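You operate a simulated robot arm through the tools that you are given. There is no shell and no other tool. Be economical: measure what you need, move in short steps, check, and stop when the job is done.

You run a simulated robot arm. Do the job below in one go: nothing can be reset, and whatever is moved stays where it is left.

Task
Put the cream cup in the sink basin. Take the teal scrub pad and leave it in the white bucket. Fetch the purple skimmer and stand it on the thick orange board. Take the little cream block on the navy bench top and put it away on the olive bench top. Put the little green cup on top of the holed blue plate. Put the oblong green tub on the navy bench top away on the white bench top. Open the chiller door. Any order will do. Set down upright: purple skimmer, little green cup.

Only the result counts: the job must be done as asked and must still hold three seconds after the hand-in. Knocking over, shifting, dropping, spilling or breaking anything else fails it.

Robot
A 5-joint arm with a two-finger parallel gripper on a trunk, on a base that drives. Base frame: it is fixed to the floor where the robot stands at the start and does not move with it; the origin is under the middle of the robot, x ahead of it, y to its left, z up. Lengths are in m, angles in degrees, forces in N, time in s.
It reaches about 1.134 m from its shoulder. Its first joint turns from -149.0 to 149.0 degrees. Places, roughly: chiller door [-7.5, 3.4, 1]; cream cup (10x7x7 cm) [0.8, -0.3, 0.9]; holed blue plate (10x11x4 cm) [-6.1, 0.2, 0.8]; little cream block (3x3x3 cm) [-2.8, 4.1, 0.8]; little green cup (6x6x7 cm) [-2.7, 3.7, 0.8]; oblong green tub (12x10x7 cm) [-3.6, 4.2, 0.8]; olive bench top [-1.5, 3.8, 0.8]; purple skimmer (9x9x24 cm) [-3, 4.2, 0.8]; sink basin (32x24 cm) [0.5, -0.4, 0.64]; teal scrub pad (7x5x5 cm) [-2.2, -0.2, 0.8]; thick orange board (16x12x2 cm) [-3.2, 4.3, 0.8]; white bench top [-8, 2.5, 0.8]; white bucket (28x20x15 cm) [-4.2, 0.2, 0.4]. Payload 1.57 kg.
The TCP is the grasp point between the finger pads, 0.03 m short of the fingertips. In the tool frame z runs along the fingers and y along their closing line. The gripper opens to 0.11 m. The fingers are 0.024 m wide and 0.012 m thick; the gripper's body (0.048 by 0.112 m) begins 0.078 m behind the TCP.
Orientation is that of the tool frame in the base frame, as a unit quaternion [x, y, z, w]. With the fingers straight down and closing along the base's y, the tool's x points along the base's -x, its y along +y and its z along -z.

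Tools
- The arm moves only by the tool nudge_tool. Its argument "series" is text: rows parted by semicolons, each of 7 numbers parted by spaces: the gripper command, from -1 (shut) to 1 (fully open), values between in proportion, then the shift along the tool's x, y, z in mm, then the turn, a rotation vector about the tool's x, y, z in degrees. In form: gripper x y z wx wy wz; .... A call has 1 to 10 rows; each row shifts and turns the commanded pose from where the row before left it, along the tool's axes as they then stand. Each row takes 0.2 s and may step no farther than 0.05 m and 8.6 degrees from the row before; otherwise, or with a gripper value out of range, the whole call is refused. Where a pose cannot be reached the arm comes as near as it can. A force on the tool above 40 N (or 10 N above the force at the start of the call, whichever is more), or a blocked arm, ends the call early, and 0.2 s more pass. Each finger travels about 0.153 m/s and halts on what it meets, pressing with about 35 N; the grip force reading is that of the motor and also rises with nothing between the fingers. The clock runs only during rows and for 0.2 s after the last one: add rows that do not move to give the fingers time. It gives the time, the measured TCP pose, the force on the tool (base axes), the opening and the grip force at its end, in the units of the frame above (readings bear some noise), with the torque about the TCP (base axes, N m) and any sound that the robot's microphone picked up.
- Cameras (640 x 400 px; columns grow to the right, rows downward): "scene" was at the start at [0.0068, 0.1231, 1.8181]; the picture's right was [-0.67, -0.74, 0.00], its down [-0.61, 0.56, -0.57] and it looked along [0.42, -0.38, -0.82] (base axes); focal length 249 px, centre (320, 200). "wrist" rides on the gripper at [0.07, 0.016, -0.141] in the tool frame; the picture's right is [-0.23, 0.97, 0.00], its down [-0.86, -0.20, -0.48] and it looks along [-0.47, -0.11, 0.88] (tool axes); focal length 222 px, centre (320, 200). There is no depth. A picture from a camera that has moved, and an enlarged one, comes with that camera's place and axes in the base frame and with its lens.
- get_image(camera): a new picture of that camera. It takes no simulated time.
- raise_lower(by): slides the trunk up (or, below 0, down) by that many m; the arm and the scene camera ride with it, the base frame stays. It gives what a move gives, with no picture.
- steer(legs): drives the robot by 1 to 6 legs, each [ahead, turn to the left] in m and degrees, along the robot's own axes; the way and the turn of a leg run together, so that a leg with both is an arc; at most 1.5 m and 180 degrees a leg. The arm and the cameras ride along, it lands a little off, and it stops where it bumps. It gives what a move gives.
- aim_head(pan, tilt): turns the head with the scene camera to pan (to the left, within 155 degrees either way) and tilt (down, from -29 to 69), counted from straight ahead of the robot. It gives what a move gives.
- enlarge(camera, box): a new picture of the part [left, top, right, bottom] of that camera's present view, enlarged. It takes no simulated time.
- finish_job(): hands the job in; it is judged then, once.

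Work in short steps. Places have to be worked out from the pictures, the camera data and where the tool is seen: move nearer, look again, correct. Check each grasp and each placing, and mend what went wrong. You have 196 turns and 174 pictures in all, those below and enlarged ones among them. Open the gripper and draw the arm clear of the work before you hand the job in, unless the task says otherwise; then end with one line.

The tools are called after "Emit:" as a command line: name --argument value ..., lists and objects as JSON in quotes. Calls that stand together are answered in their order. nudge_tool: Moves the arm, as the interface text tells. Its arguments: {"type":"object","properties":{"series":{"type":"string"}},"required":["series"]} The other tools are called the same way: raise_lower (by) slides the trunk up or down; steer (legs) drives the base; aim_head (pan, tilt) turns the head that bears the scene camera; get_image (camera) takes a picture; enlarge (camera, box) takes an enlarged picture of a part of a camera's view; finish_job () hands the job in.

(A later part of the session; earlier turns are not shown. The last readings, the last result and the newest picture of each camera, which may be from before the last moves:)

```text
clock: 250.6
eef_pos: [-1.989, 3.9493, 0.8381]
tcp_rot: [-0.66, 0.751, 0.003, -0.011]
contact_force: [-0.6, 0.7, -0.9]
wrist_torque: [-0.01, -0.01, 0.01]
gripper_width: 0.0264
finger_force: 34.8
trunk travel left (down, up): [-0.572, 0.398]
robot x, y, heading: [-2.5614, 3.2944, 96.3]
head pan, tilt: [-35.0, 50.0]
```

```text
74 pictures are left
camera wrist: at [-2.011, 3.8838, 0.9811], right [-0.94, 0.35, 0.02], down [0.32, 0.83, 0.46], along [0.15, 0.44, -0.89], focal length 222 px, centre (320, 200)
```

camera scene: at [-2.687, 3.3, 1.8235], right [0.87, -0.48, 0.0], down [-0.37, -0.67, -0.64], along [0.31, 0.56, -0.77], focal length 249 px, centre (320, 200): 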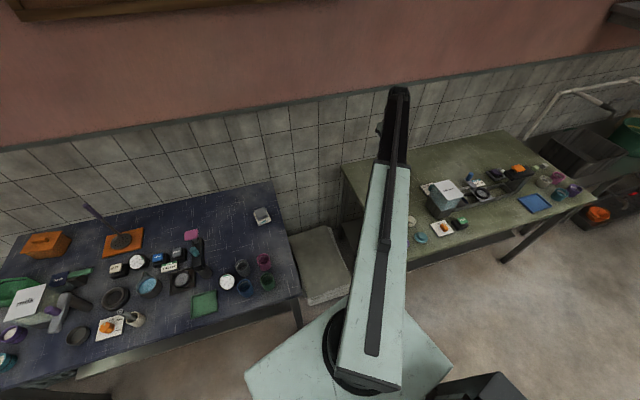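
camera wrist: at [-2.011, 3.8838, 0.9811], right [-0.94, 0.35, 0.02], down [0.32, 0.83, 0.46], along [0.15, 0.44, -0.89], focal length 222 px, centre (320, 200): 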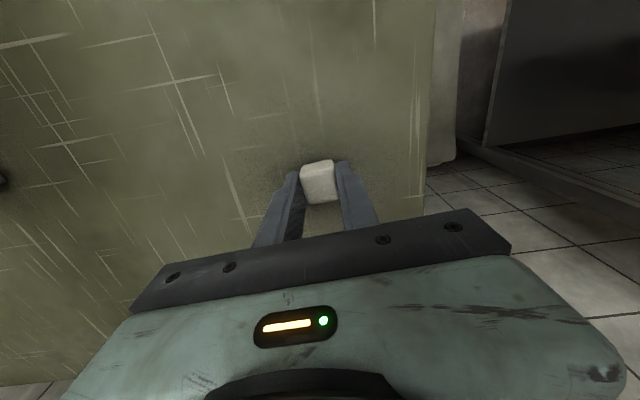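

Emit:
raise_lower --by -0.005

Emit:
raise_lower --by -0.004

```text
clock: 251.1
eef_pos: [-1.9886, 3.9484, 0.8344]
tcp_rot: [-0.66, 0.751, 0.003, -0.011]
contact_force: [-0.2, 0.2, 1.9]
wrist_torque: [-0.02, 0.01, 0.03]
gripper_width: 0.0265
finger_force: 34.8
trunk travel left (down, up): [-0.567, 0.403]
robot x, y, heading: [-2.5617, 3.2908, 96.0]
head pan, tilt: [-35.0, 50.0]
```

```text
clock: 251.6
eef_pos: [-1.9886, 3.9497, 0.8315]
tcp_rot: [-0.661, 0.751, 0.003, -0.009]
contact_force: [4.7, 4.6, 27.6]
wrist_torque: [0.06, -0.32, 0.03]
gripper_width: 0.0262
finger_force: 34.5
trunk travel left (down, up): [-0.563, 0.407]
robot x, y, heading: [-2.5598, 3.292, 95.7]
head pan, tilt: [-35.0, 50.0]
```

The block is on the bench. I release and rise, then check.

Emit:
nudge_tool --series "-0.3 0 0 0 0 0 0; 0 0 0 0 0 0 0; 0 0 0 0 0 0 0"

Emit:
raise_lower --by 0.29

Emit:
get_image --camera "wrist"

```text
clock: 252.4
eef_pos: [-1.9893, 3.9499, 0.8307]
tcp_rot: [-0.66, 0.751, 0.002, -0.009]
contact_force: [-6.4, -1.1, 12.2]
wrist_torque: [0.05, -0.21, 0.04]
gripper_width: 0.0488
finger_force: 0.0
trunk travel left (down, up): [-0.563, 0.407]
robot x, y, heading: [-2.5586, 3.2992, 96.1]
head pan, tilt: [-35.0, 50.0]
```

```text
clock: 255.3
eef_pos: [-1.9877, 3.9498, 1.1198]
tcp_rot: [-0.66, 0.751, 0.003, -0.011]
contact_force: [1.1, 0.7, -1.2]
wrist_torque: [0.0, -0.02, -0.01]
gripper_width: 0.0547
finger_force: 0.0
trunk travel left (down, up): [-0.853, 0.117]
robot x, y, heading: [-2.5619, 3.291, 96.0]
head pan, tilt: [-35.0, 50.0]
```

```text
73 pictures are left
camera wrist: at [-2.0109, 3.8839, 1.2621], right [-0.94, 0.35, 0.02], down [0.32, 0.83, 0.46], along [0.15, 0.44, -0.89], focal length 222 px, centre (320, 200)
```

wrist: 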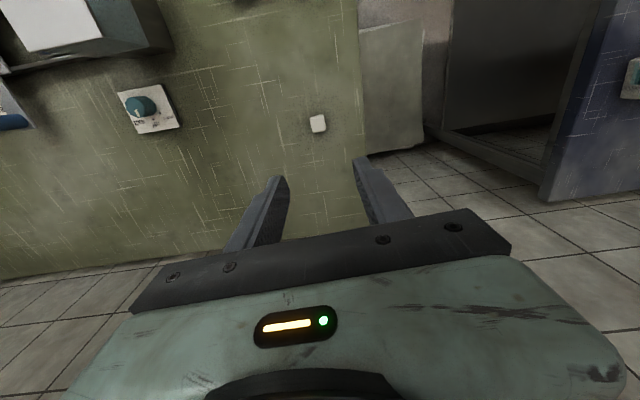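

The block is placed. Next the green cup: I back the base 0.3 and bring the gripper over about (-2.67,3.72).

Emit:
steer --legs '[[-0.3, 0]]'

Emit:
nudge_tool --series "0.5 3 47 0 0 0 0; 0.5 3 47 0 0 0 0; 0.5 3 47 0 0 0 0; 0.5 3 47 0 0 0 0; 0.5 3 47 0 0 0 0; 0.5 3 47 0 0 0 0; 0.5 3 47 0 0 0 0; 0.5 3 47 0 0 0 0; 0.5 3 47 0 0 0 0; 0.5 3 47 0 0 0 0"

Emit:
nudge_tool --series "0.5 3 47 0 0 0 0; 0.5 3 47 0 0 0 0; 0.5 3 47 0 0 0 0; 0.5 3 47 0 0 0 0; 0.5 3 47 0 0 0 0; 0.5 0 0 0 0 0 0"

Emit:
get_image --camera "wrist"

```text
clock: 257.4
eef_pos: [-1.9572, 3.6509, 1.1204]
tcp_rot: [-0.66, 0.751, 0.004, -0.01]
contact_force: [-0.5, -0.6, 0.4]
wrist_torque: [0.0, -0.02, -0.01]
gripper_width: 0.0551
finger_force: 0.1
trunk travel left (down, up): [-0.853, 0.117]
robot x, y, heading: [-2.5263, 2.9939, 96.1]
head pan, tilt: [-35.0, 50.0]
```

```text
clock: 259.6
eef_pos: [-2.4279, 3.6816, 1.1189]
tcp_rot: [-0.66, 0.751, 0.003, -0.01]
contact_force: [-0.4, 0.1, 0.1]
wrist_torque: [-0.01, 0.0, -0.01]
gripper_width: 0.0826
finger_force: 0.0
out of reach, approached as far as the arm can: row 6, 9
trunk travel left (down, up): [-0.853, 0.117]
robot x, y, heading: [-2.5264, 2.9912, 95.8]
head pan, tilt: [-35.0, 50.0]
```

```text
clock: 261.0
eef_pos: [-2.6618, 3.6963, 1.1188]
tcp_rot: [-0.66, 0.751, 0.002, -0.011]
contact_force: [-0.6, 0.7, -0.4]
wrist_torque: [0.01, 0.02, 0.01]
gripper_width: 0.0826
finger_force: 0.0
out of reach, approached as far as the arm can: row 1, 4
trunk travel left (down, up): [-0.853, 0.117]
robot x, y, heading: [-2.5259, 2.9974, 96.2]
head pan, tilt: [-35.0, 50.0]
```

```text
72 pictures are left
camera wrist: at [-2.6861, 3.6303, 1.2621], right [-0.94, 0.35, 0.01], down [0.32, 0.83, 0.46], along [0.15, 0.44, -0.89], focal length 222 px, centre (320, 200)
```

wrist: 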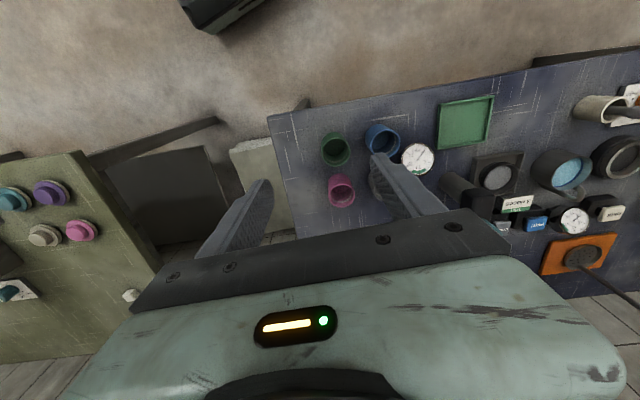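

Green cup ≈(-2.682,3.736), with the blue and pink cups about 8 cm away left and behind. I'll close along the 124° diagonal, between blue and pink, spinning the tool 48.6°.

Emit:
nudge_tool --series "0.4 -37 25 0 0 0 0; 0.4 0 0 0 0 0 8.1; 0.4 0 0 0 0 0 8.1; 0.4 0 0 0 0 0 8.1; 0.4 0 0 0 0 0 8.1; 0.4 0 0 0 0 0 8.1; 0.4 0 0 0 0 0 8.1; 0.4 0 0 0 0 0 0"

Emit:
raise_lower --by -0.12

Emit:
get_image --camera "wrist"

```text
clock: 262.8
eef_pos: [-2.6829, 3.7369, 1.1191]
tcp_rot: [-0.292, 0.956, -0.001, -0.01]
contact_force: [0.6, -0.2, -0.6]
wrist_torque: [-0.02, -0.05, -0.01]
gripper_width: 0.0767
finger_force: 0.1
trunk travel left (down, up): [-0.853, 0.117]
robot x, y, heading: [-2.5317, 2.9996, 96.1]
head pan, tilt: [-35.0, 50.0]
```

```text
clock: 264.3
eef_pos: [-2.6826, 3.7367, 0.9997]
tcp_rot: [-0.293, 0.956, -0.001, -0.01]
contact_force: [0.9, -0.2, 0.4]
wrist_torque: [-0.02, 0.02, -0.02]
gripper_width: 0.077
finger_force: 0.0
trunk travel left (down, up): [-0.733, 0.237]
robot x, y, heading: [-2.5249, 2.9923, 96.0]
head pan, tilt: [-35.0, 50.0]
```

```text
71 pictures are left
camera wrist: at [-2.7466, 3.7117, 1.1426], right [-0.36, 0.93, 0.0], down [0.83, 0.32, 0.46], along [0.43, 0.16, -0.89], focal length 222 px, centre (320, 200)
```

wrist: 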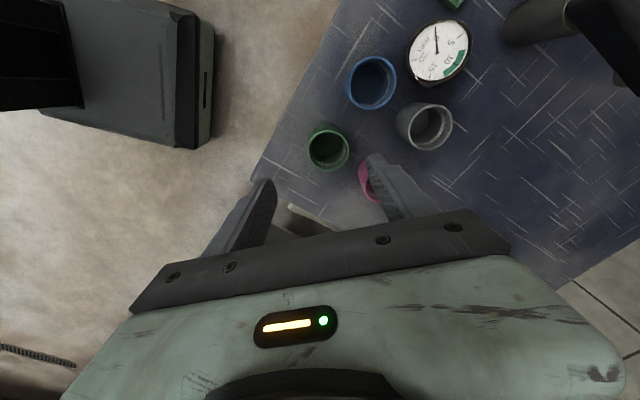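

Slight correction of 8 mm along the closing line. I lower to TCP≈0.85 and look before closing.

Emit:
nudge_tool --series "0.45 -1 7 0 0 0 0; 0.45 0 0 0 0 0 0"

Emit:
raise_lower --by -0.1

Emit:
get_image --camera "wrist"

```text
clock: 264.9
eef_pos: [-2.6851, 3.7423, 1.0001]
tcp_rot: [-0.292, 0.956, -0.001, -0.01]
contact_force: [-1.0, -0.6, -0.3]
wrist_torque: [-0.02, -0.01, 0.0]
gripper_width: 0.0799
finger_force: 0.0
trunk travel left (down, up): [-0.733, 0.237]
robot x, y, heading: [-2.5286, 2.9931, 95.9]
head pan, tilt: [-35.0, 50.0]
```

```text
clock: 266.2
eef_pos: [-2.6857, 3.7432, 0.8993]
tcp_rot: [-0.293, 0.956, -0.001, -0.01]
contact_force: [-0.4, -0.2, 0.1]
wrist_torque: [-0.03, 0.0, 0.01]
gripper_width: 0.0797
finger_force: 0.1
trunk travel left (down, up): [-0.633, 0.337]
robot x, y, heading: [-2.5247, 2.9968, 96.3]
head pan, tilt: [-35.0, 50.0]
```

```text
70 pictures are left
camera wrist: at [-2.7496, 3.7179, 1.0426], right [-0.36, 0.93, 0.0], down [0.83, 0.32, 0.46], along [0.43, 0.16, -0.89], focal length 222 px, centre (320, 200)
```

wrist: 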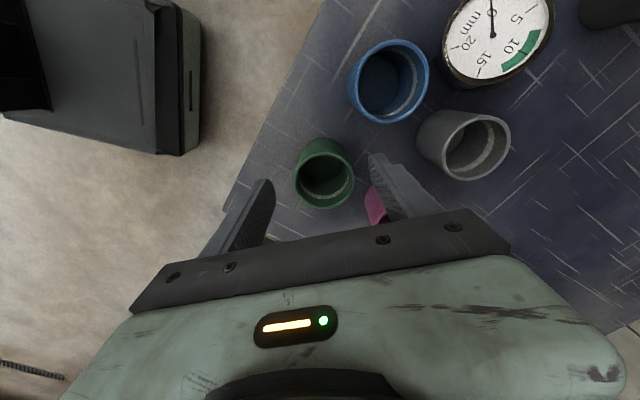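

The cup is between the fingers with about 1.5 cm clearance to pink and blue. I shift 7 mm, lower 5 cm and close.

Emit:
nudge_tool --series "0.45 -6 0 0 0 0 0; 0.45 0 0 0 0 0 0"

Emit:
raise_lower --by -0.053

Emit:
nudge_tool --series "0.1 0 0 0 0 0 0; -1 0 0 0 0 0 0; -1 0 0 0 0 0 0; -1 0 0 0 0 0 0"

Emit:
get_image --camera "wrist"

```text
clock: 266.8
eef_pos: [-2.6805, 3.7456, 0.8997]
tcp_rot: [-0.293, 0.956, -0.002, -0.01]
contact_force: [0.3, 0.6, -0.6]
wrist_torque: [-0.02, 0.03, -0.02]
gripper_width: 0.0798
finger_force: 0.0
trunk travel left (down, up): [-0.633, 0.337]
robot x, y, heading: [-2.5302, 2.9909, 96.1]
head pan, tilt: [-35.0, 50.0]
```

```text
clock: 267.8
eef_pos: [-2.6791, 3.7457, 0.8466]
tcp_rot: [-0.292, 0.956, -0.002, -0.011]
contact_force: [-0.7, 0.4, 0.4]
wrist_torque: [-0.02, -0.02, -0.01]
gripper_width: 0.0795
finger_force: 0.1
trunk travel left (down, up): [-0.58, 0.39]
robot x, y, heading: [-2.5282, 2.9965, 96.0]
head pan, tilt: [-35.0, 50.0]
```

```text
clock: 268.8
eef_pos: [-2.6798, 3.746, 0.8469]
tcp_rot: [-0.293, 0.956, -0.001, -0.01]
contact_force: [-0.2, 0.1, 0.9]
wrist_torque: [0.01, 0.01, 0.04]
gripper_width: 0.0525
finger_force: 34.4
trunk travel left (down, up): [-0.58, 0.39]
robot x, y, heading: [-2.5299, 2.9927, 95.8]
head pan, tilt: [-35.0, 50.0]
```

```text
69 pictures are left
camera wrist: at [-2.7443, 3.7207, 0.9896], right [-0.36, 0.93, 0.0], down [0.83, 0.32, 0.46], along [0.43, 0.16, -0.89], focal length 222 px, centre (320, 200)
```

wrist: 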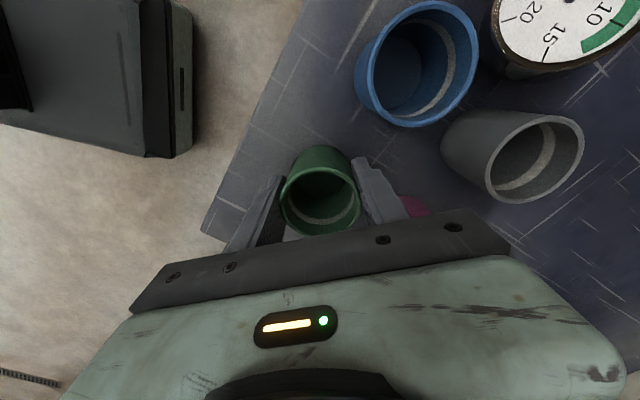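

The cup is gripped at 0.0525. I lift, retract, and drive back through the gap.

Emit:
raise_lower --by 0.3

Emit:
nudge_tool --series "-1 19 -38 0 0 0 0; -1 19 -38 0 0 0 0; -1 19 -38 0 0 0 0; -1 10 -20 0 0 0 0; -1 0 0 0 0 0 0"

Emit:
steer --legs '[[0, 84], [0.67, 0], [0, 90]]'

Emit:
get_image --camera "wrist"

```text
clock: 271.8
eef_pos: [-2.6805, 3.7455, 1.1474]
tcp_rot: [-0.293, 0.956, -0.002, -0.01]
contact_force: [-0.5, -0.3, 0.2]
wrist_torque: [-0.01, -0.01, -0.03]
gripper_width: 0.0525
finger_force: 34.9
trunk travel left (down, up): [-0.88, 0.09]
robot x, y, heading: [-2.5279, 2.9926, 95.7]
head pan, tilt: [-35.0, 50.0]
```

```text
clock: 272.9
eef_pos: [-2.66, 3.5966, 1.1469]
tcp_rot: [-0.292, 0.956, -0.002, -0.011]
contact_force: [0.8, 0.2, -0.4]
wrist_torque: [0.01, 0.01, 0.03]
gripper_width: 0.0524
finger_force: 34.7
trunk travel left (down, up): [-0.88, 0.09]
robot x, y, heading: [-2.5286, 2.9933, 96.0]
head pan, tilt: [-35.0, 50.0]
```

```text
clock: 284.1
eef_pos: [-3.1314, 2.3881, 1.1466]
tcp_rot: [0.97, 0.242, 0.012, -0.001]
contact_force: [0.1, -0.4, -0.4]
wrist_torque: [0.0, 0.01, 0.02]
gripper_width: 0.0525
finger_force: 34.9
trunk travel left (down, up): [-0.88, 0.09]
robot x, y, heading: [-3.2121, 3.004, -90.4]
head pan, tilt: [-35.0, 50.0]
```

```text
68 pictures are left
camera wrist: at [-3.0661, 2.4062, 1.2891], right [0.26, -0.97, 0.0], down [-0.86, -0.23, 0.46], along [-0.44, -0.12, -0.89], focal length 222 px, centre (320, 200)
```

wrist: 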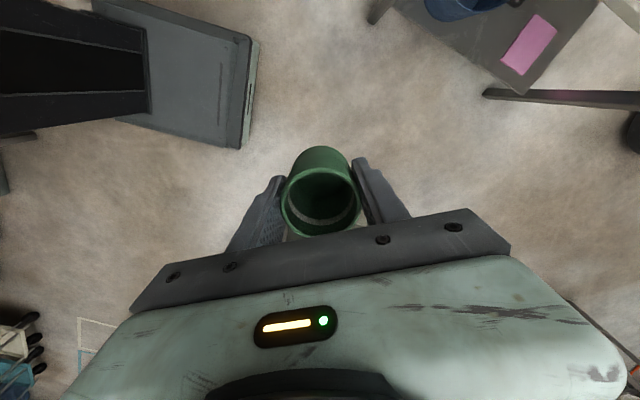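

Cup secure. I continue down the gap and west along the aisle.

Emit:
steer --legs '[[1.5, 0], [0.3, 0], [0, -89.6], [1.3, 0]]'

Emit:
aim_head --pan 20 --tilt 35

Emit:
get_image --camera "scene"

```text
clock: 303.0
eef_pos: [-5.1682, 1.1192, 1.1463]
tcp_rot: [0.865, -0.502, 0.009, 0.007]
contact_force: [0.2, -0.4, 0.1]
wrist_torque: [0.04, 0.01, 0.01]
gripper_width: 0.0527
finger_force: 35.3
trunk travel left (down, up): [-0.88, 0.09]
robot x, y, heading: [-4.5539, 1.2138, -178.6]
head pan, tilt: [-35.0, 50.0]
```

```text
clock: 304.3
eef_pos: [-5.1664, 1.12, 1.1471]
tcp_rot: [0.865, -0.501, 0.008, 0.006]
contact_force: [-0.3, 0.2, -0.6]
wrist_torque: [0.01, -0.01, 0.02]
gripper_width: 0.0526
finger_force: 35.2
trunk travel left (down, up): [-0.88, 0.09]
robot x, y, heading: [-4.5591, 1.2127, -178.5]
head pan, tilt: [20.0, 35.0]
```

```text
67 pictures are left
camera scene: at [-4.5901, 1.0155, 1.8782], right [-0.37, 0.93, 0.0], down [0.53, 0.21, -0.82], along [-0.76, -0.3, -0.57], focal length 249 px, centre (320, 200)
```

scene: 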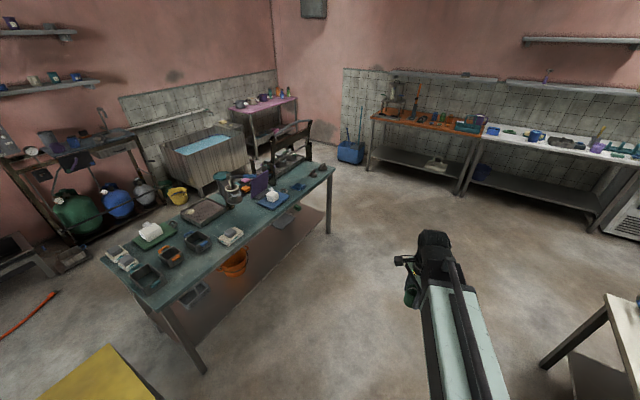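

The teal bench holds a blue plate near (-5.9..-6.1,0.15). I drive west to x≈-6.0 and turn to face it.

Emit:
steer --legs '[[1.42, 0], [0, 88]]'

Emit:
aim_head --pan 5 --tilt 45

Emit:
get_image --camera "scene"

```text
clock: 315.1
eef_pos: [-5.8898, 0.5671, 1.1458]
tcp_rot: [0.971, 0.241, 0.011, -0.001]
contact_force: [0.5, -0.8, -0.7]
wrist_torque: [0.05, -0.03, -0.05]
gripper_width: 0.0528
finger_force: 34.6
trunk travel left (down, up): [-0.88, 0.09]
robot x, y, heading: [-5.9789, 1.1803, -91.0]
head pan, tilt: [20.0, 35.0]
```

```text
clock: 315.8
eef_pos: [-5.8907, 0.5681, 1.1457]
tcp_rot: [0.971, 0.24, 0.01, -0.001]
contact_force: [-0.2, -0.1, -0.2]
wrist_torque: [-0.01, -0.01, 0.01]
gripper_width: 0.0527
finger_force: 34.7
trunk travel left (down, up): [-0.88, 0.09]
robot x, y, heading: [-5.9784, 1.1803, -91.0]
head pan, tilt: [5.0, 45.0]
```

```text
66 pictures are left
camera scene: at [-5.8021, 1.1442, 1.8635], right [-1.0, -0.07, 0.0], down [-0.05, 0.7, -0.71], along [0.05, -0.71, -0.71], focal length 249 px, centre (320, 200)
```

scene: 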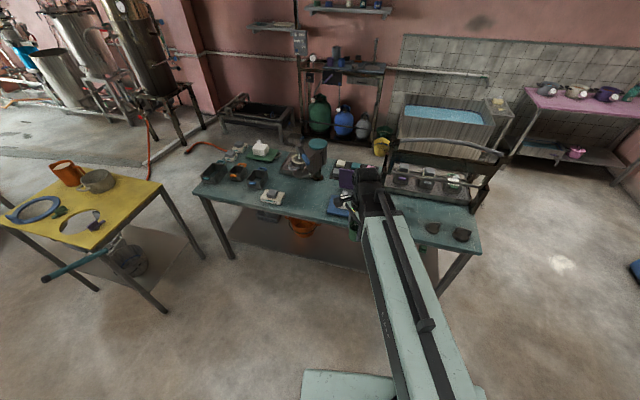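

Emit:
enlarge --camera "scene" --box '[300, 140, 480, 260]'

Emit:
get_image --camera "wrist"

```text
3.33 times, centred on (390, 200) of scene
camera zoom: at [-5.8021, 1.1442, 1.8635], right [-1.0, -0.07, 0.0], down [-0.05, 0.7, -0.71], along [0.05, -0.71, -0.71], focal length 830 px, centre (87, 200)
```

zoom: 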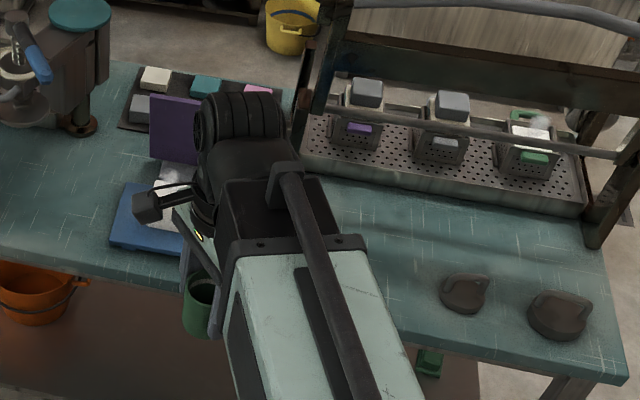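

```text
64 pictures are left
camera wrist: at [-5.8245, 0.5845, 1.2895], right [0.25, -0.97, 0.0], down [-0.86, -0.23, 0.46], along [-0.44, -0.12, -0.89], focal length 222 px, centre (320, 200)
```

wrist: 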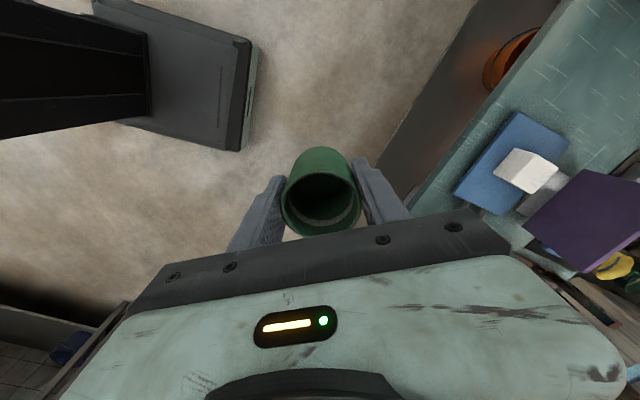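

The plate location (-6.1,0.2) is hidden behind the forearm. I swing the arm aside to see.

Emit:
nudge_tool --series "-1 42 15 0 0 0 0; -1 42 15 0 0 0 0; -1 42 15 0 0 0 0; -1 42 15 0 0 0 0; -1 42 15 0 0 0 0; -1 42 15 0 0 0 0; -1 42 15 0 0 0 0; -1 42 15 0 0 0 0; -1 0 0 0 0 0 0"

Emit:
enlarge --camera "scene" --box '[300, 140, 480, 260]'

```text
clock: 317.8
eef_pos: [-5.5367, 0.6174, 1.1474]
tcp_rot: [0.971, 0.24, 0.01, -0.001]
contact_force: [0.6, -0.2, -0.6]
wrist_torque: [-0.02, 0.02, 0.03]
gripper_width: 0.053
finger_force: 34.3
out of reach, approached as far as the arm can: row 2, 6
trunk travel left (down, up): [-0.88, 0.09]
robot x, y, heading: [-5.9754, 1.183, -90.9]
head pan, tilt: [5.0, 45.0]
```

```text
3.33 times, centred on (390, 200) of scene
camera zoom: at [-5.802, 1.1444, 1.8634], right [-1.0, -0.07, 0.0], down [-0.05, 0.71, -0.71], along [0.05, -0.71, -0.71], focal length 830 px, centre (87, 200)
```

zoom: 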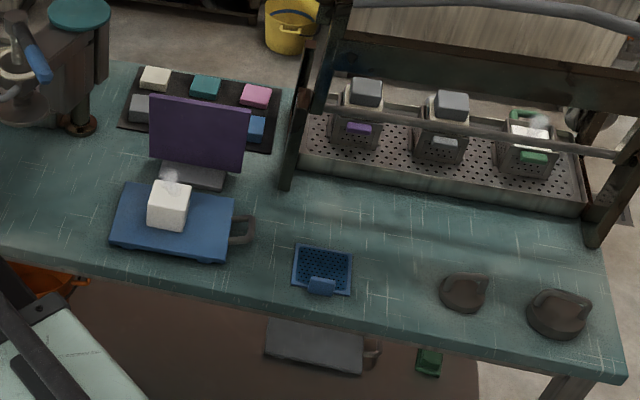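

There's the holed blue plate at (322,268), with a small tab at its front. I zoom more.

Emit:
enlarge --camera "scene" --box '[375, 205, 415, 235]'

```text
13.33 times, centred on (395, 220) of scene
camera zoom: at [-5.802, 1.1444, 1.8634], right [-1.0, -0.07, 0.0], down [-0.05, 0.71, -0.71], along [0.05, -0.71, -0.71], focal length 3319 px, centre (-680, -67)
```

zoom: 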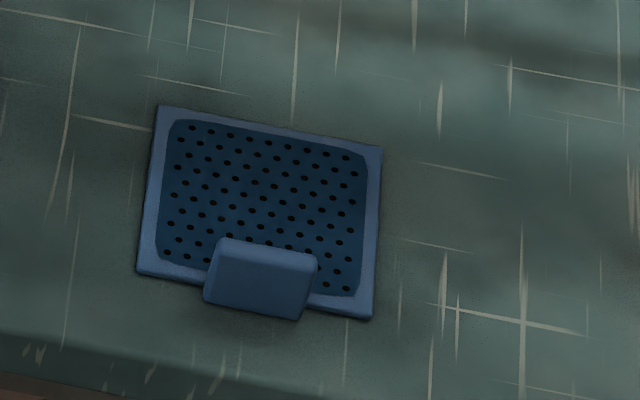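

Plate centre ≈(-6.128,0.2255), with the tab at its front; the cup should stand at about (-6.129,0.218). I drive 0.25 closer and spin the tool so the fingers open along the plate's width.

Emit:
steer --legs '[[0.25, 0]]'

Emit:
nudge_tool --series "-1 0 0 0 0 0 -8.5; -1 0 0 0 0 0 -8.5; -1 0 0 0 0 0 -8.5; -1 0 0 0 0 0 -8.5; -1 0 0 0 0 0 -8.5; -1 0 0 0 0 0 -8.5; -1 0 0 0 0 0 0"

```text
clock: 319.6
eef_pos: [-5.5425, 0.3625, 1.1461]
tcp_rot: [0.971, 0.24, 0.012, -0.001]
contact_force: [-0.1, 0.7, -0.1]
wrist_torque: [0.01, 0.0, 0.04]
gripper_width: 0.0528
finger_force: 34.6
trunk travel left (down, up): [-0.88, 0.09]
robot x, y, heading: [-5.9838, 0.9266, -90.8]
head pan, tilt: [5.0, 45.0]
```

```text
clock: 321.2
eef_pos: [-5.5421, 0.3616, 1.1462]
tcp_rot: [0.772, 0.635, 0.01, 0.004]
contact_force: [0.0, -0.4, -1.3]
wrist_torque: [0.02, 0.01, 0.01]
gripper_width: 0.0528
finger_force: 34.9
trunk travel left (down, up): [-0.88, 0.09]
robot x, y, heading: [-5.9824, 0.9276, -91.0]
head pan, tilt: [5.0, 45.0]
```

Emit:
nudge_tool --series "-1 -18.2 -42.4 0 0 0 0; -1 -18.2 -42.4 0 0 0 0; -1 -18.2 -42.4 0 0 0 0; -1 -18.2 -42.4 0 0 0 0; -1 -18.2 -42.4 0 0 0 0; -1 -18.2 -42.4 0 0 0 0; -1 -18.2 -42.4 0 0 0 0; -1 -18.2 -42.4 0 0 0 0; -1 -18.2 -42.4 0 0 0 0; -1 -18.2 -42.4 0 0 0 0"

Emit:
nudge_tool --series "-1 -18.2 -42.4 0 0 0 0; -1 -18.2 -42.4 0 0 0 0; -1 -18.2 -42.4 0 0 0 0; -1 0 0 0 0 0 0"

Emit:
raise_lower --by -0.17

Emit:
get_image --camera "wrist"

Emit:
enlarge --camera "scene" --box '[340, 120, 460, 220]'

```text
clock: 323.4
eef_pos: [-5.9953, 0.2664, 1.1469]
tcp_rot: [0.772, 0.635, 0.01, 0.004]
contact_force: [0.2, -0.6, -0.2]
wrist_torque: [0.0, -0.01, 0.01]
gripper_width: 0.0527
finger_force: 34.9
out of reach, approached as far as the arm can: row 4, 7
trunk travel left (down, up): [-0.88, 0.09]
robot x, y, heading: [-5.9839, 0.9282, -91.2]
head pan, tilt: [5.0, 45.0]
```

```text
clock: 324.4
eef_pos: [-6.1292, 0.2387, 1.1475]
tcp_rot: [0.773, 0.634, 0.01, 0.004]
contact_force: [-0.7, -1.3, 0.0]
wrist_torque: [-0.01, -0.03, 0.03]
gripper_width: 0.0524
finger_force: 34.9
out of reach, approached as far as the arm can: row 2
trunk travel left (down, up): [-0.88, 0.09]
robot x, y, heading: [-5.9822, 0.9266, -90.9]
head pan, tilt: [5.0, 45.0]
```

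```text
clock: 326.4
eef_pos: [-6.1287, 0.2388, 0.9761]
tcp_rot: [0.773, 0.634, 0.011, 0.003]
contact_force: [-0.6, 0.5, -0.7]
wrist_torque: [-0.04, -0.01, 0.01]
gripper_width: 0.053
finger_force: 35.4
trunk travel left (down, up): [-0.71, 0.26]
robot x, y, heading: [-5.9769, 0.9298, -90.7]
head pan, tilt: [5.0, 45.0]
```

```text
61 pictures are left
camera wrist: at [-6.1031, 0.303, 1.1191], right [0.91, -0.41, 0.02], down [-0.37, -0.8, 0.47], along [-0.18, -0.43, -0.89], focal length 222 px, centre (320, 200)
```

wrist: 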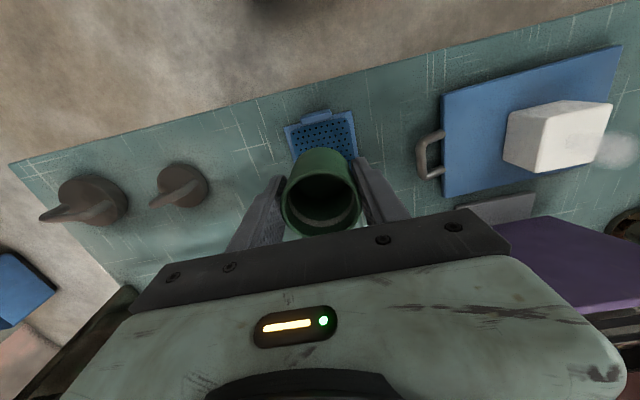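

```text
4.00 times, centred on (400, 170) of scene
camera zoom: at [-5.8061, 0.8909, 1.6935], right [-1.0, -0.07, 0.0], down [-0.05, 0.71, -0.71], along [0.05, -0.71, -0.71], focal length 996 px, centre (0, 320)
```

zoom: 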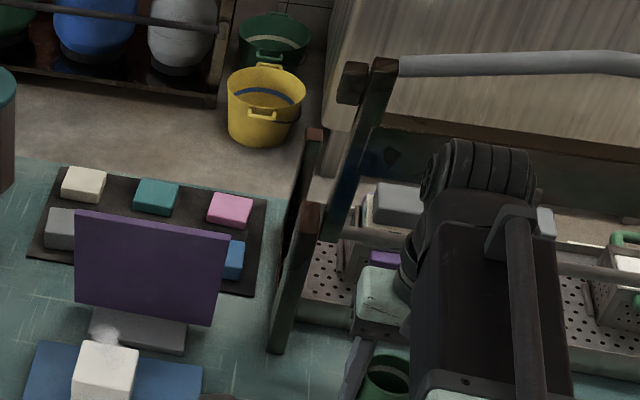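

Plate front edge mid ≈(-6.118,0.268), tab back edge ≈ y 0.262, so I target (-6.128,0.219). I move 2 cm and lower to near.

Emit:
nudge_tool --series "-1 -20 4 0 0 0 0; -1 0 0 0 0 0 0"

Emit:
raise_lower --by -0.09

Emit:
get_image --camera "wrist"

```text
clock: 327.0
eef_pos: [-6.1296, 0.2185, 0.976]
tcp_rot: [0.773, 0.635, 0.01, 0.004]
contact_force: [0.0, -0.3, -0.7]
wrist_torque: [-0.03, 0.01, 0.0]
gripper_width: 0.0527
finger_force: 35.0
trunk travel left (down, up): [-0.71, 0.26]
robot x, y, heading: [-5.982, 0.928, -90.8]
head pan, tilt: [5.0, 45.0]
```

```text
clock: 328.2
eef_pos: [-6.1287, 0.2182, 0.8866]
tcp_rot: [0.773, 0.635, 0.01, 0.004]
contact_force: [1.0, 0.2, -0.4]
wrist_torque: [-0.03, -0.02, 0.05]
gripper_width: 0.0529
finger_force: 35.2
trunk travel left (down, up): [-0.62, 0.35]
robot x, y, heading: [-5.9825, 0.927, -90.8]
head pan, tilt: [5.0, 45.0]
```

```text
59 pictures are left
camera wrist: at [-6.1028, 0.2828, 1.0291], right [0.91, -0.41, 0.02], down [-0.37, -0.8, 0.47], along [-0.18, -0.43, -0.89], focal length 222 px, centre (320, 200)
```

wrist: 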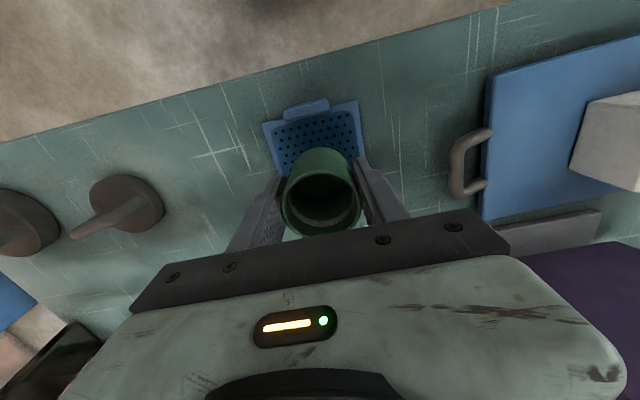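

Well centred. I lower in small steps to contact.

Emit:
raise_lower --by -0.015

Emit:
raise_lower --by -0.006

Emit:
raise_lower --by -0.004

```text
clock: 328.9
eef_pos: [-6.1281, 0.2189, 0.8716]
tcp_rot: [0.773, 0.635, 0.01, 0.004]
contact_force: [0.6, -0.5, -1.0]
wrist_torque: [-0.02, 0.01, -0.02]
gripper_width: 0.0525
finger_force: 34.9
trunk travel left (down, up): [-0.605, 0.365]
robot x, y, heading: [-5.9815, 0.9251, -91.2]
head pan, tilt: [5.0, 45.0]
```

```text
clock: 329.4
eef_pos: [-6.1291, 0.2185, 0.8637]
tcp_rot: [0.773, 0.634, 0.01, 0.005]
contact_force: [-0.1, 0.1, -0.6]
wrist_torque: [0.01, 0.0, 0.01]
gripper_width: 0.0526
finger_force: 34.5
trunk travel left (down, up): [-0.599, 0.371]
robot x, y, heading: [-5.9781, 0.9319, -90.8]
head pan, tilt: [5.0, 45.0]
```

```text
clock: 329.9
eef_pos: [-6.1295, 0.2186, 0.8599]
tcp_rot: [0.773, 0.634, 0.011, 0.003]
contact_force: [-0.2, 0.2, 0.0]
wrist_torque: [0.0, 0.0, -0.03]
gripper_width: 0.0528
finger_force: 35.0
trunk travel left (down, up): [-0.595, 0.375]
robot x, y, heading: [-5.9804, 0.9293, -90.9]
head pan, tilt: [5.0, 45.0]
```

Emit:
raise_lower --by -0.003

Emit:
raise_lower --by -0.003

```text
clock: 330.4
eef_pos: [-6.129, 0.2183, 0.8578]
tcp_rot: [0.773, 0.635, 0.01, 0.004]
contact_force: [0.4, -0.2, -0.7]
wrist_torque: [0.02, 0.02, -0.05]
gripper_width: 0.0528
finger_force: 34.8
trunk travel left (down, up): [-0.592, 0.378]
robot x, y, heading: [-5.9796, 0.9283, -90.9]
head pan, tilt: [5.0, 45.0]
```

```text
clock: 331.0
eef_pos: [-6.1284, 0.2179, 0.855]
tcp_rot: [0.773, 0.634, 0.01, 0.004]
contact_force: [-0.3, 0.2, -0.9]
wrist_torque: [0.0, 0.0, -0.02]
gripper_width: 0.0528
finger_force: 35.1
trunk travel left (down, up): [-0.589, 0.381]
robot x, y, heading: [-5.985, 0.9307, -91.1]
head pan, tilt: [5.0, 45.0]
```

Emit:
raise_lower --by -0.003

Emit:
raise_lower --by -0.002

Emit:
get_image --camera "wrist"

```text
clock: 331.5
eef_pos: [-6.1298, 0.2178, 0.8527]
tcp_rot: [0.773, 0.635, 0.009, 0.004]
contact_force: [0.1, -0.2, 0.6]
wrist_torque: [0.02, 0.01, 0.01]
gripper_width: 0.0528
finger_force: 35.1
trunk travel left (down, up): [-0.586, 0.384]
robot x, y, heading: [-5.9802, 0.9279, -90.8]
head pan, tilt: [5.0, 45.0]
```

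```text
clock: 332.0
eef_pos: [-6.1284, 0.2186, 0.8509]
tcp_rot: [0.773, 0.635, 0.01, 0.004]
contact_force: [0.9, 0.3, 0.2]
wrist_torque: [0.02, 0.03, 0.04]
gripper_width: 0.0528
finger_force: 34.7
trunk travel left (down, up): [-0.584, 0.386]
robot x, y, heading: [-5.9812, 0.9291, -90.9]
head pan, tilt: [5.0, 45.0]
```

```text
58 pictures are left
camera wrist: at [-6.1028, 0.2829, 0.9931], right [0.91, -0.41, 0.02], down [-0.37, -0.8, 0.47], along [-0.18, -0.43, -0.89], focal length 222 px, centre (320, 200)
```

wrist: 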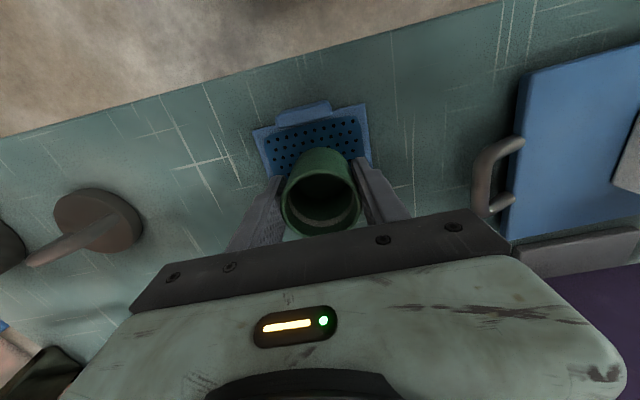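

Emit:
raise_lower --by -0.004

Emit:
raise_lower --by -0.004

```text
clock: 332.5
eef_pos: [-6.1277, 0.2196, 0.8482]
tcp_rot: [0.773, 0.634, 0.01, 0.004]
contact_force: [1.3, -4.5, 24.1]
wrist_torque: [0.02, 0.07, 0.01]
gripper_width: 0.0529
finger_force: 35.0
trunk travel left (down, up): [-0.58, 0.39]
robot x, y, heading: [-5.9835, 0.9321, -91.0]
head pan, tilt: [5.0, 45.0]
```

```text
clock: 333.1
eef_pos: [-6.1277, 0.2208, 0.8438]
tcp_rot: [0.773, 0.634, 0.01, 0.005]
contact_force: [2.0, -2.9, 22.3]
wrist_torque: [0.04, 0.22, 0.01]
gripper_width: 0.0527
finger_force: 35.1
trunk travel left (down, up): [-0.576, 0.394]
robot x, y, heading: [-5.9824, 0.9275, -90.8]
head pan, tilt: [5.0, 45.0]
```

Contact is made. I ease up 3 mm, release gently, rise, and check.

Emit:
raise_lower --by 0.003

Emit:
nudge_tool --series "0.1 0 0 0 0 0 0; 0.3 0 0 0 0 0 0; 0.4 0 0 0 0 0 0; 0.4 0 0 0 0 0 0"

Emit:
raise_lower --by 0.13

Emit:
get_image --camera "wrist"

```text
clock: 333.6
eef_pos: [-6.1292, 0.2189, 0.8451]
tcp_rot: [0.773, 0.634, 0.01, 0.004]
contact_force: [1.5, 0.2, 0.5]
wrist_torque: [0.01, 0.0, 0.0]
gripper_width: 0.0528
finger_force: 34.7
trunk travel left (down, up): [-0.579, 0.391]
robot x, y, heading: [-5.9865, 0.9297, -91.1]
head pan, tilt: [5.0, 45.0]
```

```text
clock: 334.6
eef_pos: [-6.1296, 0.2193, 0.8439]
tcp_rot: [0.772, 0.635, 0.01, 0.004]
contact_force: [-0.5, -0.6, -0.2]
wrist_torque: [-0.02, 0.0, 0.0]
gripper_width: 0.0769
finger_force: 0.0
trunk travel left (down, up): [-0.579, 0.391]
robot x, y, heading: [-5.982, 0.9271, -90.8]
head pan, tilt: [5.0, 45.0]
```

```text
clock: 336.2
eef_pos: [-6.1293, 0.2194, 0.9751]
tcp_rot: [0.773, 0.635, 0.011, 0.005]
contact_force: [0.4, -0.8, 0.2]
wrist_torque: [0.01, 0.0, 0.0]
gripper_width: 0.0772
finger_force: 0.1
trunk travel left (down, up): [-0.709, 0.261]
robot x, y, heading: [-5.9832, 0.9272, -91.0]
head pan, tilt: [5.0, 45.0]
```

```text
57 pictures are left
camera wrist: at [-6.1028, 0.2828, 1.118], right [0.91, -0.41, 0.02], down [-0.37, -0.8, 0.47], along [-0.18, -0.43, -0.89], focal length 222 px, centre (320, 200)
```

wrist: 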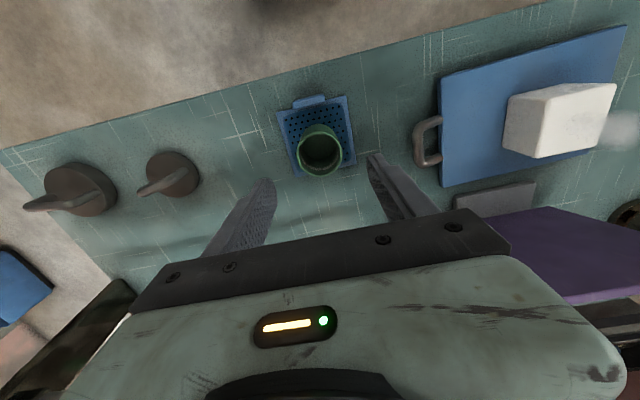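

Emit:
enlarge --camera "wrist" --box '[260, 80, 380, 190]'

```text
3.64 times, centred on (320, 135) of wrist
camera zoom: at [-6.1028, 0.2828, 1.118], right [0.91, -0.41, 0.02], down [-0.37, -0.8, 0.47], along [-0.18, -0.43, -0.89], focal length 808 px, centre (320, 436)
```

zoom: 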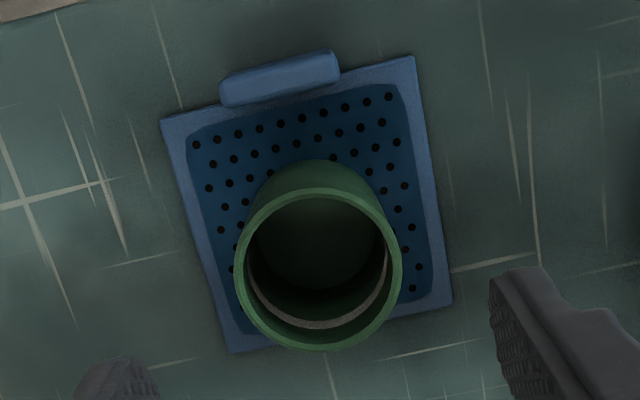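

The cup stands on the holed plate. Next the tub: I raise, retract, and drive round via the west corridor to the navy bench.

Emit:
raise_lower --by 0.17

Emit:
nudge_tool --series "0.7 40 0 0 0 0 0; 0.7 40 0 0 0 0 0; 0.7 40 0 0 0 0 0; 0.7 0 0 0 0 0 0"

Emit:
steer --legs '[[-0.3, 0], [0, -89], [0.45, 0], [0, -90], [1.5, 0], [0.35, 0]]'

Emit:
aim_head --pan 60 --tilt 20

Emit:
get_image --camera "scene"

```text
clock: 338.1
eef_pos: [-6.1288, 0.2187, 1.1454]
tcp_rot: [0.773, 0.634, 0.01, 0.004]
contact_force: [0.7, 0.5, 0.5]
wrist_torque: [0.03, 0.0, -0.04]
gripper_width: 0.0767
finger_force: 0.1
trunk travel left (down, up): [-0.879, 0.091]
robot x, y, heading: [-5.9826, 0.9279, -90.7]
head pan, tilt: [5.0, 45.0]
```

```text
clock: 339.1
eef_pos: [-6.1065, 0.3366, 1.1455]
tcp_rot: [0.772, 0.635, 0.011, 0.004]
contact_force: [0.3, -0.4, -0.1]
wrist_torque: [-0.02, 0.0, -0.01]
gripper_width: 0.0934
finger_force: 0.1
trunk travel left (down, up): [-0.879, 0.091]
robot x, y, heading: [-5.981, 0.9279, -90.8]
head pan, tilt: [5.0, 45.0]
```

```text
clock: 360.0
eef_pos: [-6.3263, 3.6894, 1.1454]
tcp_rot: [-0.645, 0.764, 0.004, -0.01]
contact_force: [-0.1, 0.4, -0.5]
wrist_torque: [0.02, 0.0, -0.02]
gripper_width: 0.0934
finger_force: 0.0
trunk travel left (down, up): [-0.879, 0.091]
robot x, y, heading: [-6.4327, 3.092, 90.4]
head pan, tilt: [5.0, 45.0]
```

```text
clock: 361.2
eef_pos: [-6.3266, 3.6893, 1.1465]
tcp_rot: [-0.646, 0.764, 0.004, -0.009]
contact_force: [0.5, -0.5, -0.1]
wrist_torque: [0.05, -0.01, -0.01]
gripper_width: 0.0935
finger_force: 0.1
trunk travel left (down, up): [-0.879, 0.091]
robot x, y, heading: [-6.4302, 3.0926, 90.5]
head pan, tilt: [60.0, 20.0]
```

```text
55 pictures are left
camera scene: at [-6.683, 3.0962, 1.9011], right [0.49, 0.87, 0.0], down [0.3, -0.17, -0.94], along [-0.82, 0.46, -0.34], focal length 249 px, centre (320, 200)
```

scene: 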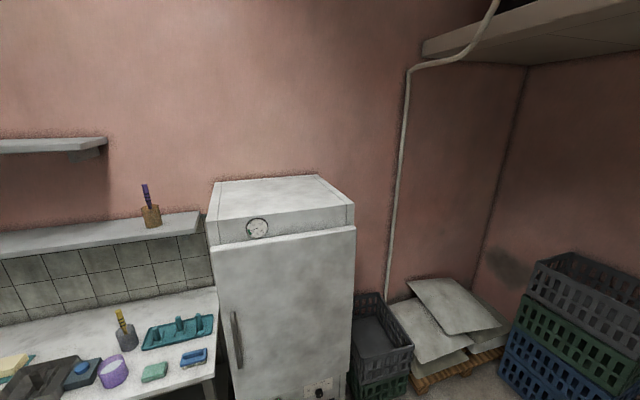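

The chiller stands right here, handle on its left and hinge on the right. Since the gripper is empty, I'll open it now: I turn to face it and look closer.

Emit:
steer --legs '[[0, 89.5]]'

Emit:
aim_head --pan 0 --tilt 35

Emit:
get_image --camera "scene"

Emit:
get_image --camera "wrist"

```text
clock: 365.4
eef_pos: [-7.0207, 3.2141, 1.1471]
tcp_rot: [0.995, -0.096, 0.005, 0.011]
contact_force: [-0.2, -0.1, 0.5]
wrist_torque: [0.02, 0.05, -0.03]
gripper_width: 0.0935
finger_force: 0.1
trunk travel left (down, up): [-0.879, 0.091]
robot x, y, heading: [-6.4304, 3.108, 178.8]
head pan, tilt: [60.0, 20.0]
```

```text
clock: 366.7
eef_pos: [-7.0202, 3.2142, 1.1461]
tcp_rot: [0.995, -0.096, 0.004, 0.011]
contact_force: [-1.0, 0.2, 0.4]
wrist_torque: [-0.01, 0.01, -0.01]
gripper_width: 0.0935
finger_force: 0.2
trunk travel left (down, up): [-0.879, 0.091]
robot x, y, heading: [-6.4312, 3.107, 178.9]
head pan, tilt: [0.0, 35.0]
```

```text
54 pictures are left
camera scene: at [-6.4773, 2.9411, 1.8773], right [0.02, 1.0, 0.0], down [0.57, -0.01, -0.82], along [-0.82, 0.02, -0.57], focal length 249 px, centre (320, 200)
```

scene: 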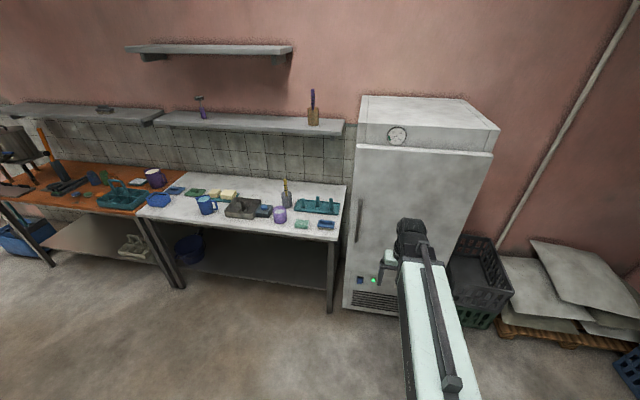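

```text
53 pictures are left
camera wrist: at [-6.9576, 3.188, 1.2881], right [-0.41, -0.91, 0.02], down [-0.8, 0.37, 0.47], along [-0.43, 0.18, -0.89], focal length 222 px, centre (320, 200)
```

wrist: 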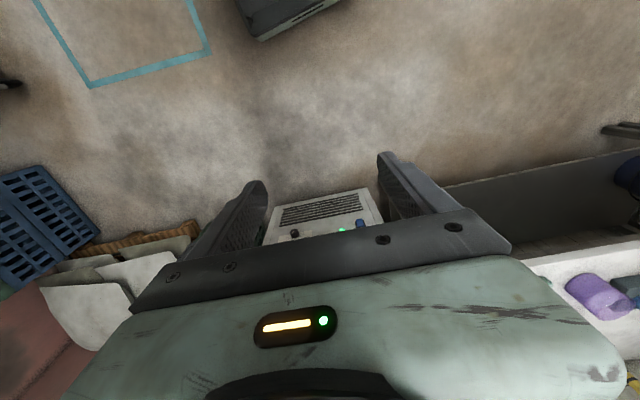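

The handle triangulates to (-7.50,3.175), spanning z 0.89–1.17; the hinge is near y≈3.78. I straighten the tool toward -x and tilt it to horizontal.

Emit:
nudge_tool --series "0.6 0 25 0 0 0 -5.5; 0.6 0 25 0 0 0 -5.5; 0.6 0 0 0 0 -8.2 0; 0.6 0 0 0 0 -8.2 0; 0.6 0 0 0 0 -8.2 0; 0.6 0 0 0 0 -8.2 0; 0.6 0 0 0 0 -8.2 0; 0.6 0 0 0 0 -8.2 0; 0.6 0 0 0 0 -8.2 0; 0.6 0 0 0 0 -8.2 0"

Emit:
nudge_tool --series "0.6 0 0 0 0 -8.2 0; 0.6 0 0 0 0 -8.2 0; 0.6 0 0 0 0 -7.5 0; 0.6 0 0 0 0 0 0"

Emit:
raise_lower --by -0.36

Emit:
get_image --camera "wrist"

Emit:
get_image --camera "scene"

```text
clock: 368.9
eef_pos: [-7.2125, 3.1915, 1.2839]
tcp_rot: [0.843, -0.006, -0.538, 0.008]
contact_force: [-0.3, 0.4, 0.2]
wrist_torque: [0.03, 0.0, 0.03]
gripper_width: 0.088
finger_force: 0.0
out of reach, approached as far as the arm can: row 4, 5, 6, 7, 8, 9, 10
trunk travel left (down, up): [-0.879, 0.091]
robot x, y, heading: [-6.435, 3.108, 178.6]
head pan, tilt: [0.0, 35.0]
```

```text
clock: 369.9
eef_pos: [-7.232, 3.1954, 1.3756]
tcp_rot: [0.721, -0.006, -0.693, 0.009]
contact_force: [0.0, -0.6, -0.1]
wrist_torque: [0.03, 0.0, -0.03]
gripper_width: 0.0881
finger_force: 0.1
out of reach, approached as far as the arm can: row 1, 2, 3
trunk travel left (down, up): [-0.879, 0.091]
robot x, y, heading: [-6.4306, 3.1084, 178.7]
head pan, tilt: [0.0, 35.0]
```

```text
clock: 373.4
eef_pos: [-7.2345, 3.1939, 1.0151]
tcp_rot: [0.721, -0.007, -0.693, 0.008]
contact_force: [0.8, -0.4, -0.2]
wrist_torque: [0.03, 0.01, -0.01]
gripper_width: 0.0879
finger_force: 0.0
trunk travel left (down, up): [-0.519, 0.451]
robot x, y, heading: [-6.4285, 3.1068, 178.7]
head pan, tilt: [0.0, 35.0]
```

```text
52 pictures are left
camera wrist: at [-7.0905, 3.1771, 0.9504], right [-0.01, -0.97, 0.25], down [0.44, 0.22, 0.87], along [-0.9, 0.12, 0.43], focal length 222 px, centre (320, 200)
```

wrist: 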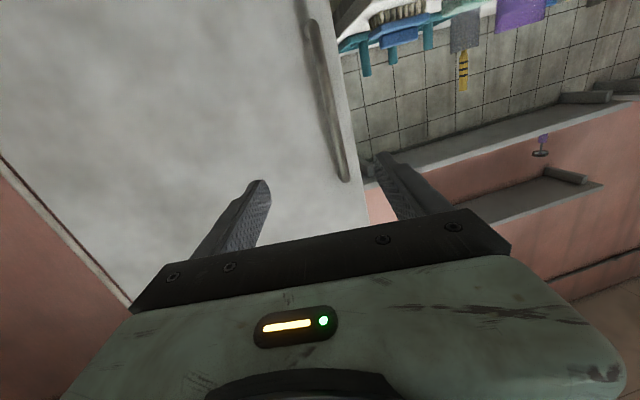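

```text
51 pictures are left
camera scene: at [-6.4773, 2.9411, 1.5173], right [0.02, 1.0, 0.0], down [0.57, -0.01, -0.82], along [-0.82, 0.02, -0.57], focal length 249 px, centre (320, 200)
```

scene: 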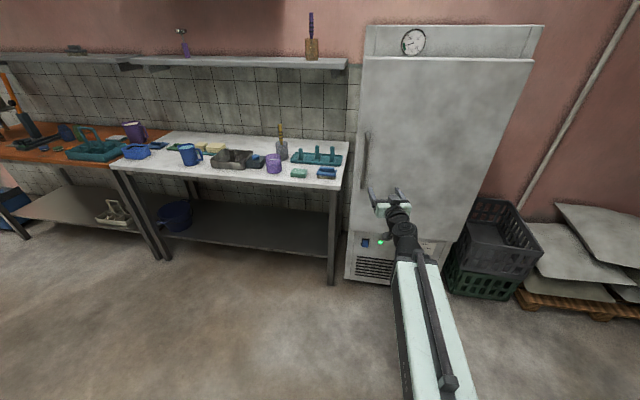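

The handle is at y≈3.17, z 0.86–1.12. I advance with the fingers straddling it.

Emit:
nudge_tool --series "0.6 0 8 45 0 0 0; 0.6 0 8 45 0 0 0; 0.6 0 8 45 0 0 0; 0.6 0 0 45 0 0 0; 0.6 0 0 30 0 0 0; 0.6 0 0 0 0 0 0"

Emit:
get_image --camera "wrist"

Emit:
enlarge --camera "scene" --box '[330, 120, 450, 220]'

```text
clock: 374.8
eef_pos: [-7.4452, 3.1691, 1.0136]
tcp_rot: [0.722, -0.006, -0.692, 0.008]
contact_force: [1.1, -0.6, -0.5]
wrist_torque: [0.03, -0.02, 0.0]
gripper_width: 0.0883
finger_force: 0.1
out of reach, approached as far as the arm can: row 3, 5
trunk travel left (down, up): [-0.519, 0.451]
robot x, y, heading: [-6.4315, 3.1048, 178.6]
head pan, tilt: [0.0, 35.0]
```

```text
50 pictures are left
camera wrist: at [-7.3009, 3.1512, 0.95], right [-0.01, -0.97, 0.25], down [0.44, 0.22, 0.87], along [-0.9, 0.12, 0.43], focal length 222 px, centre (320, 200)
```

wrist: 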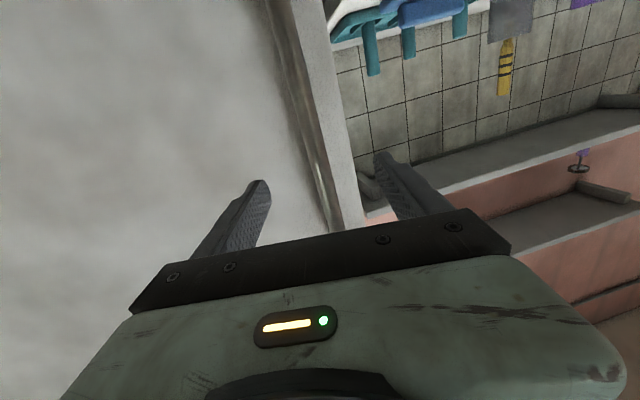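

```text
4.00 times, centred on (390, 170) of scene
camera zoom: at [-6.4775, 2.9411, 1.5172], right [0.02, 1.0, 0.0], down [0.57, -0.01, -0.82], along [-0.82, 0.02, -0.57], focal length 996 px, centre (40, 320)
```

zoom: 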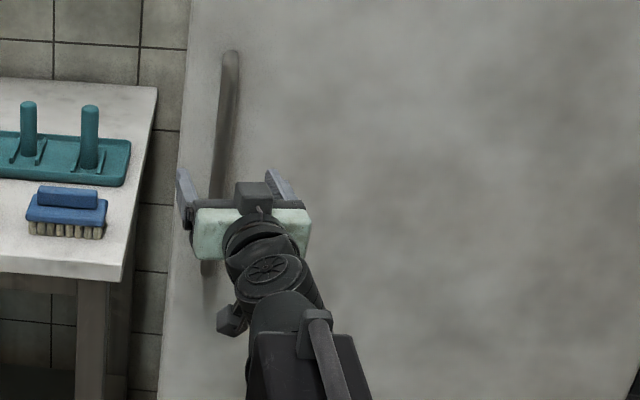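

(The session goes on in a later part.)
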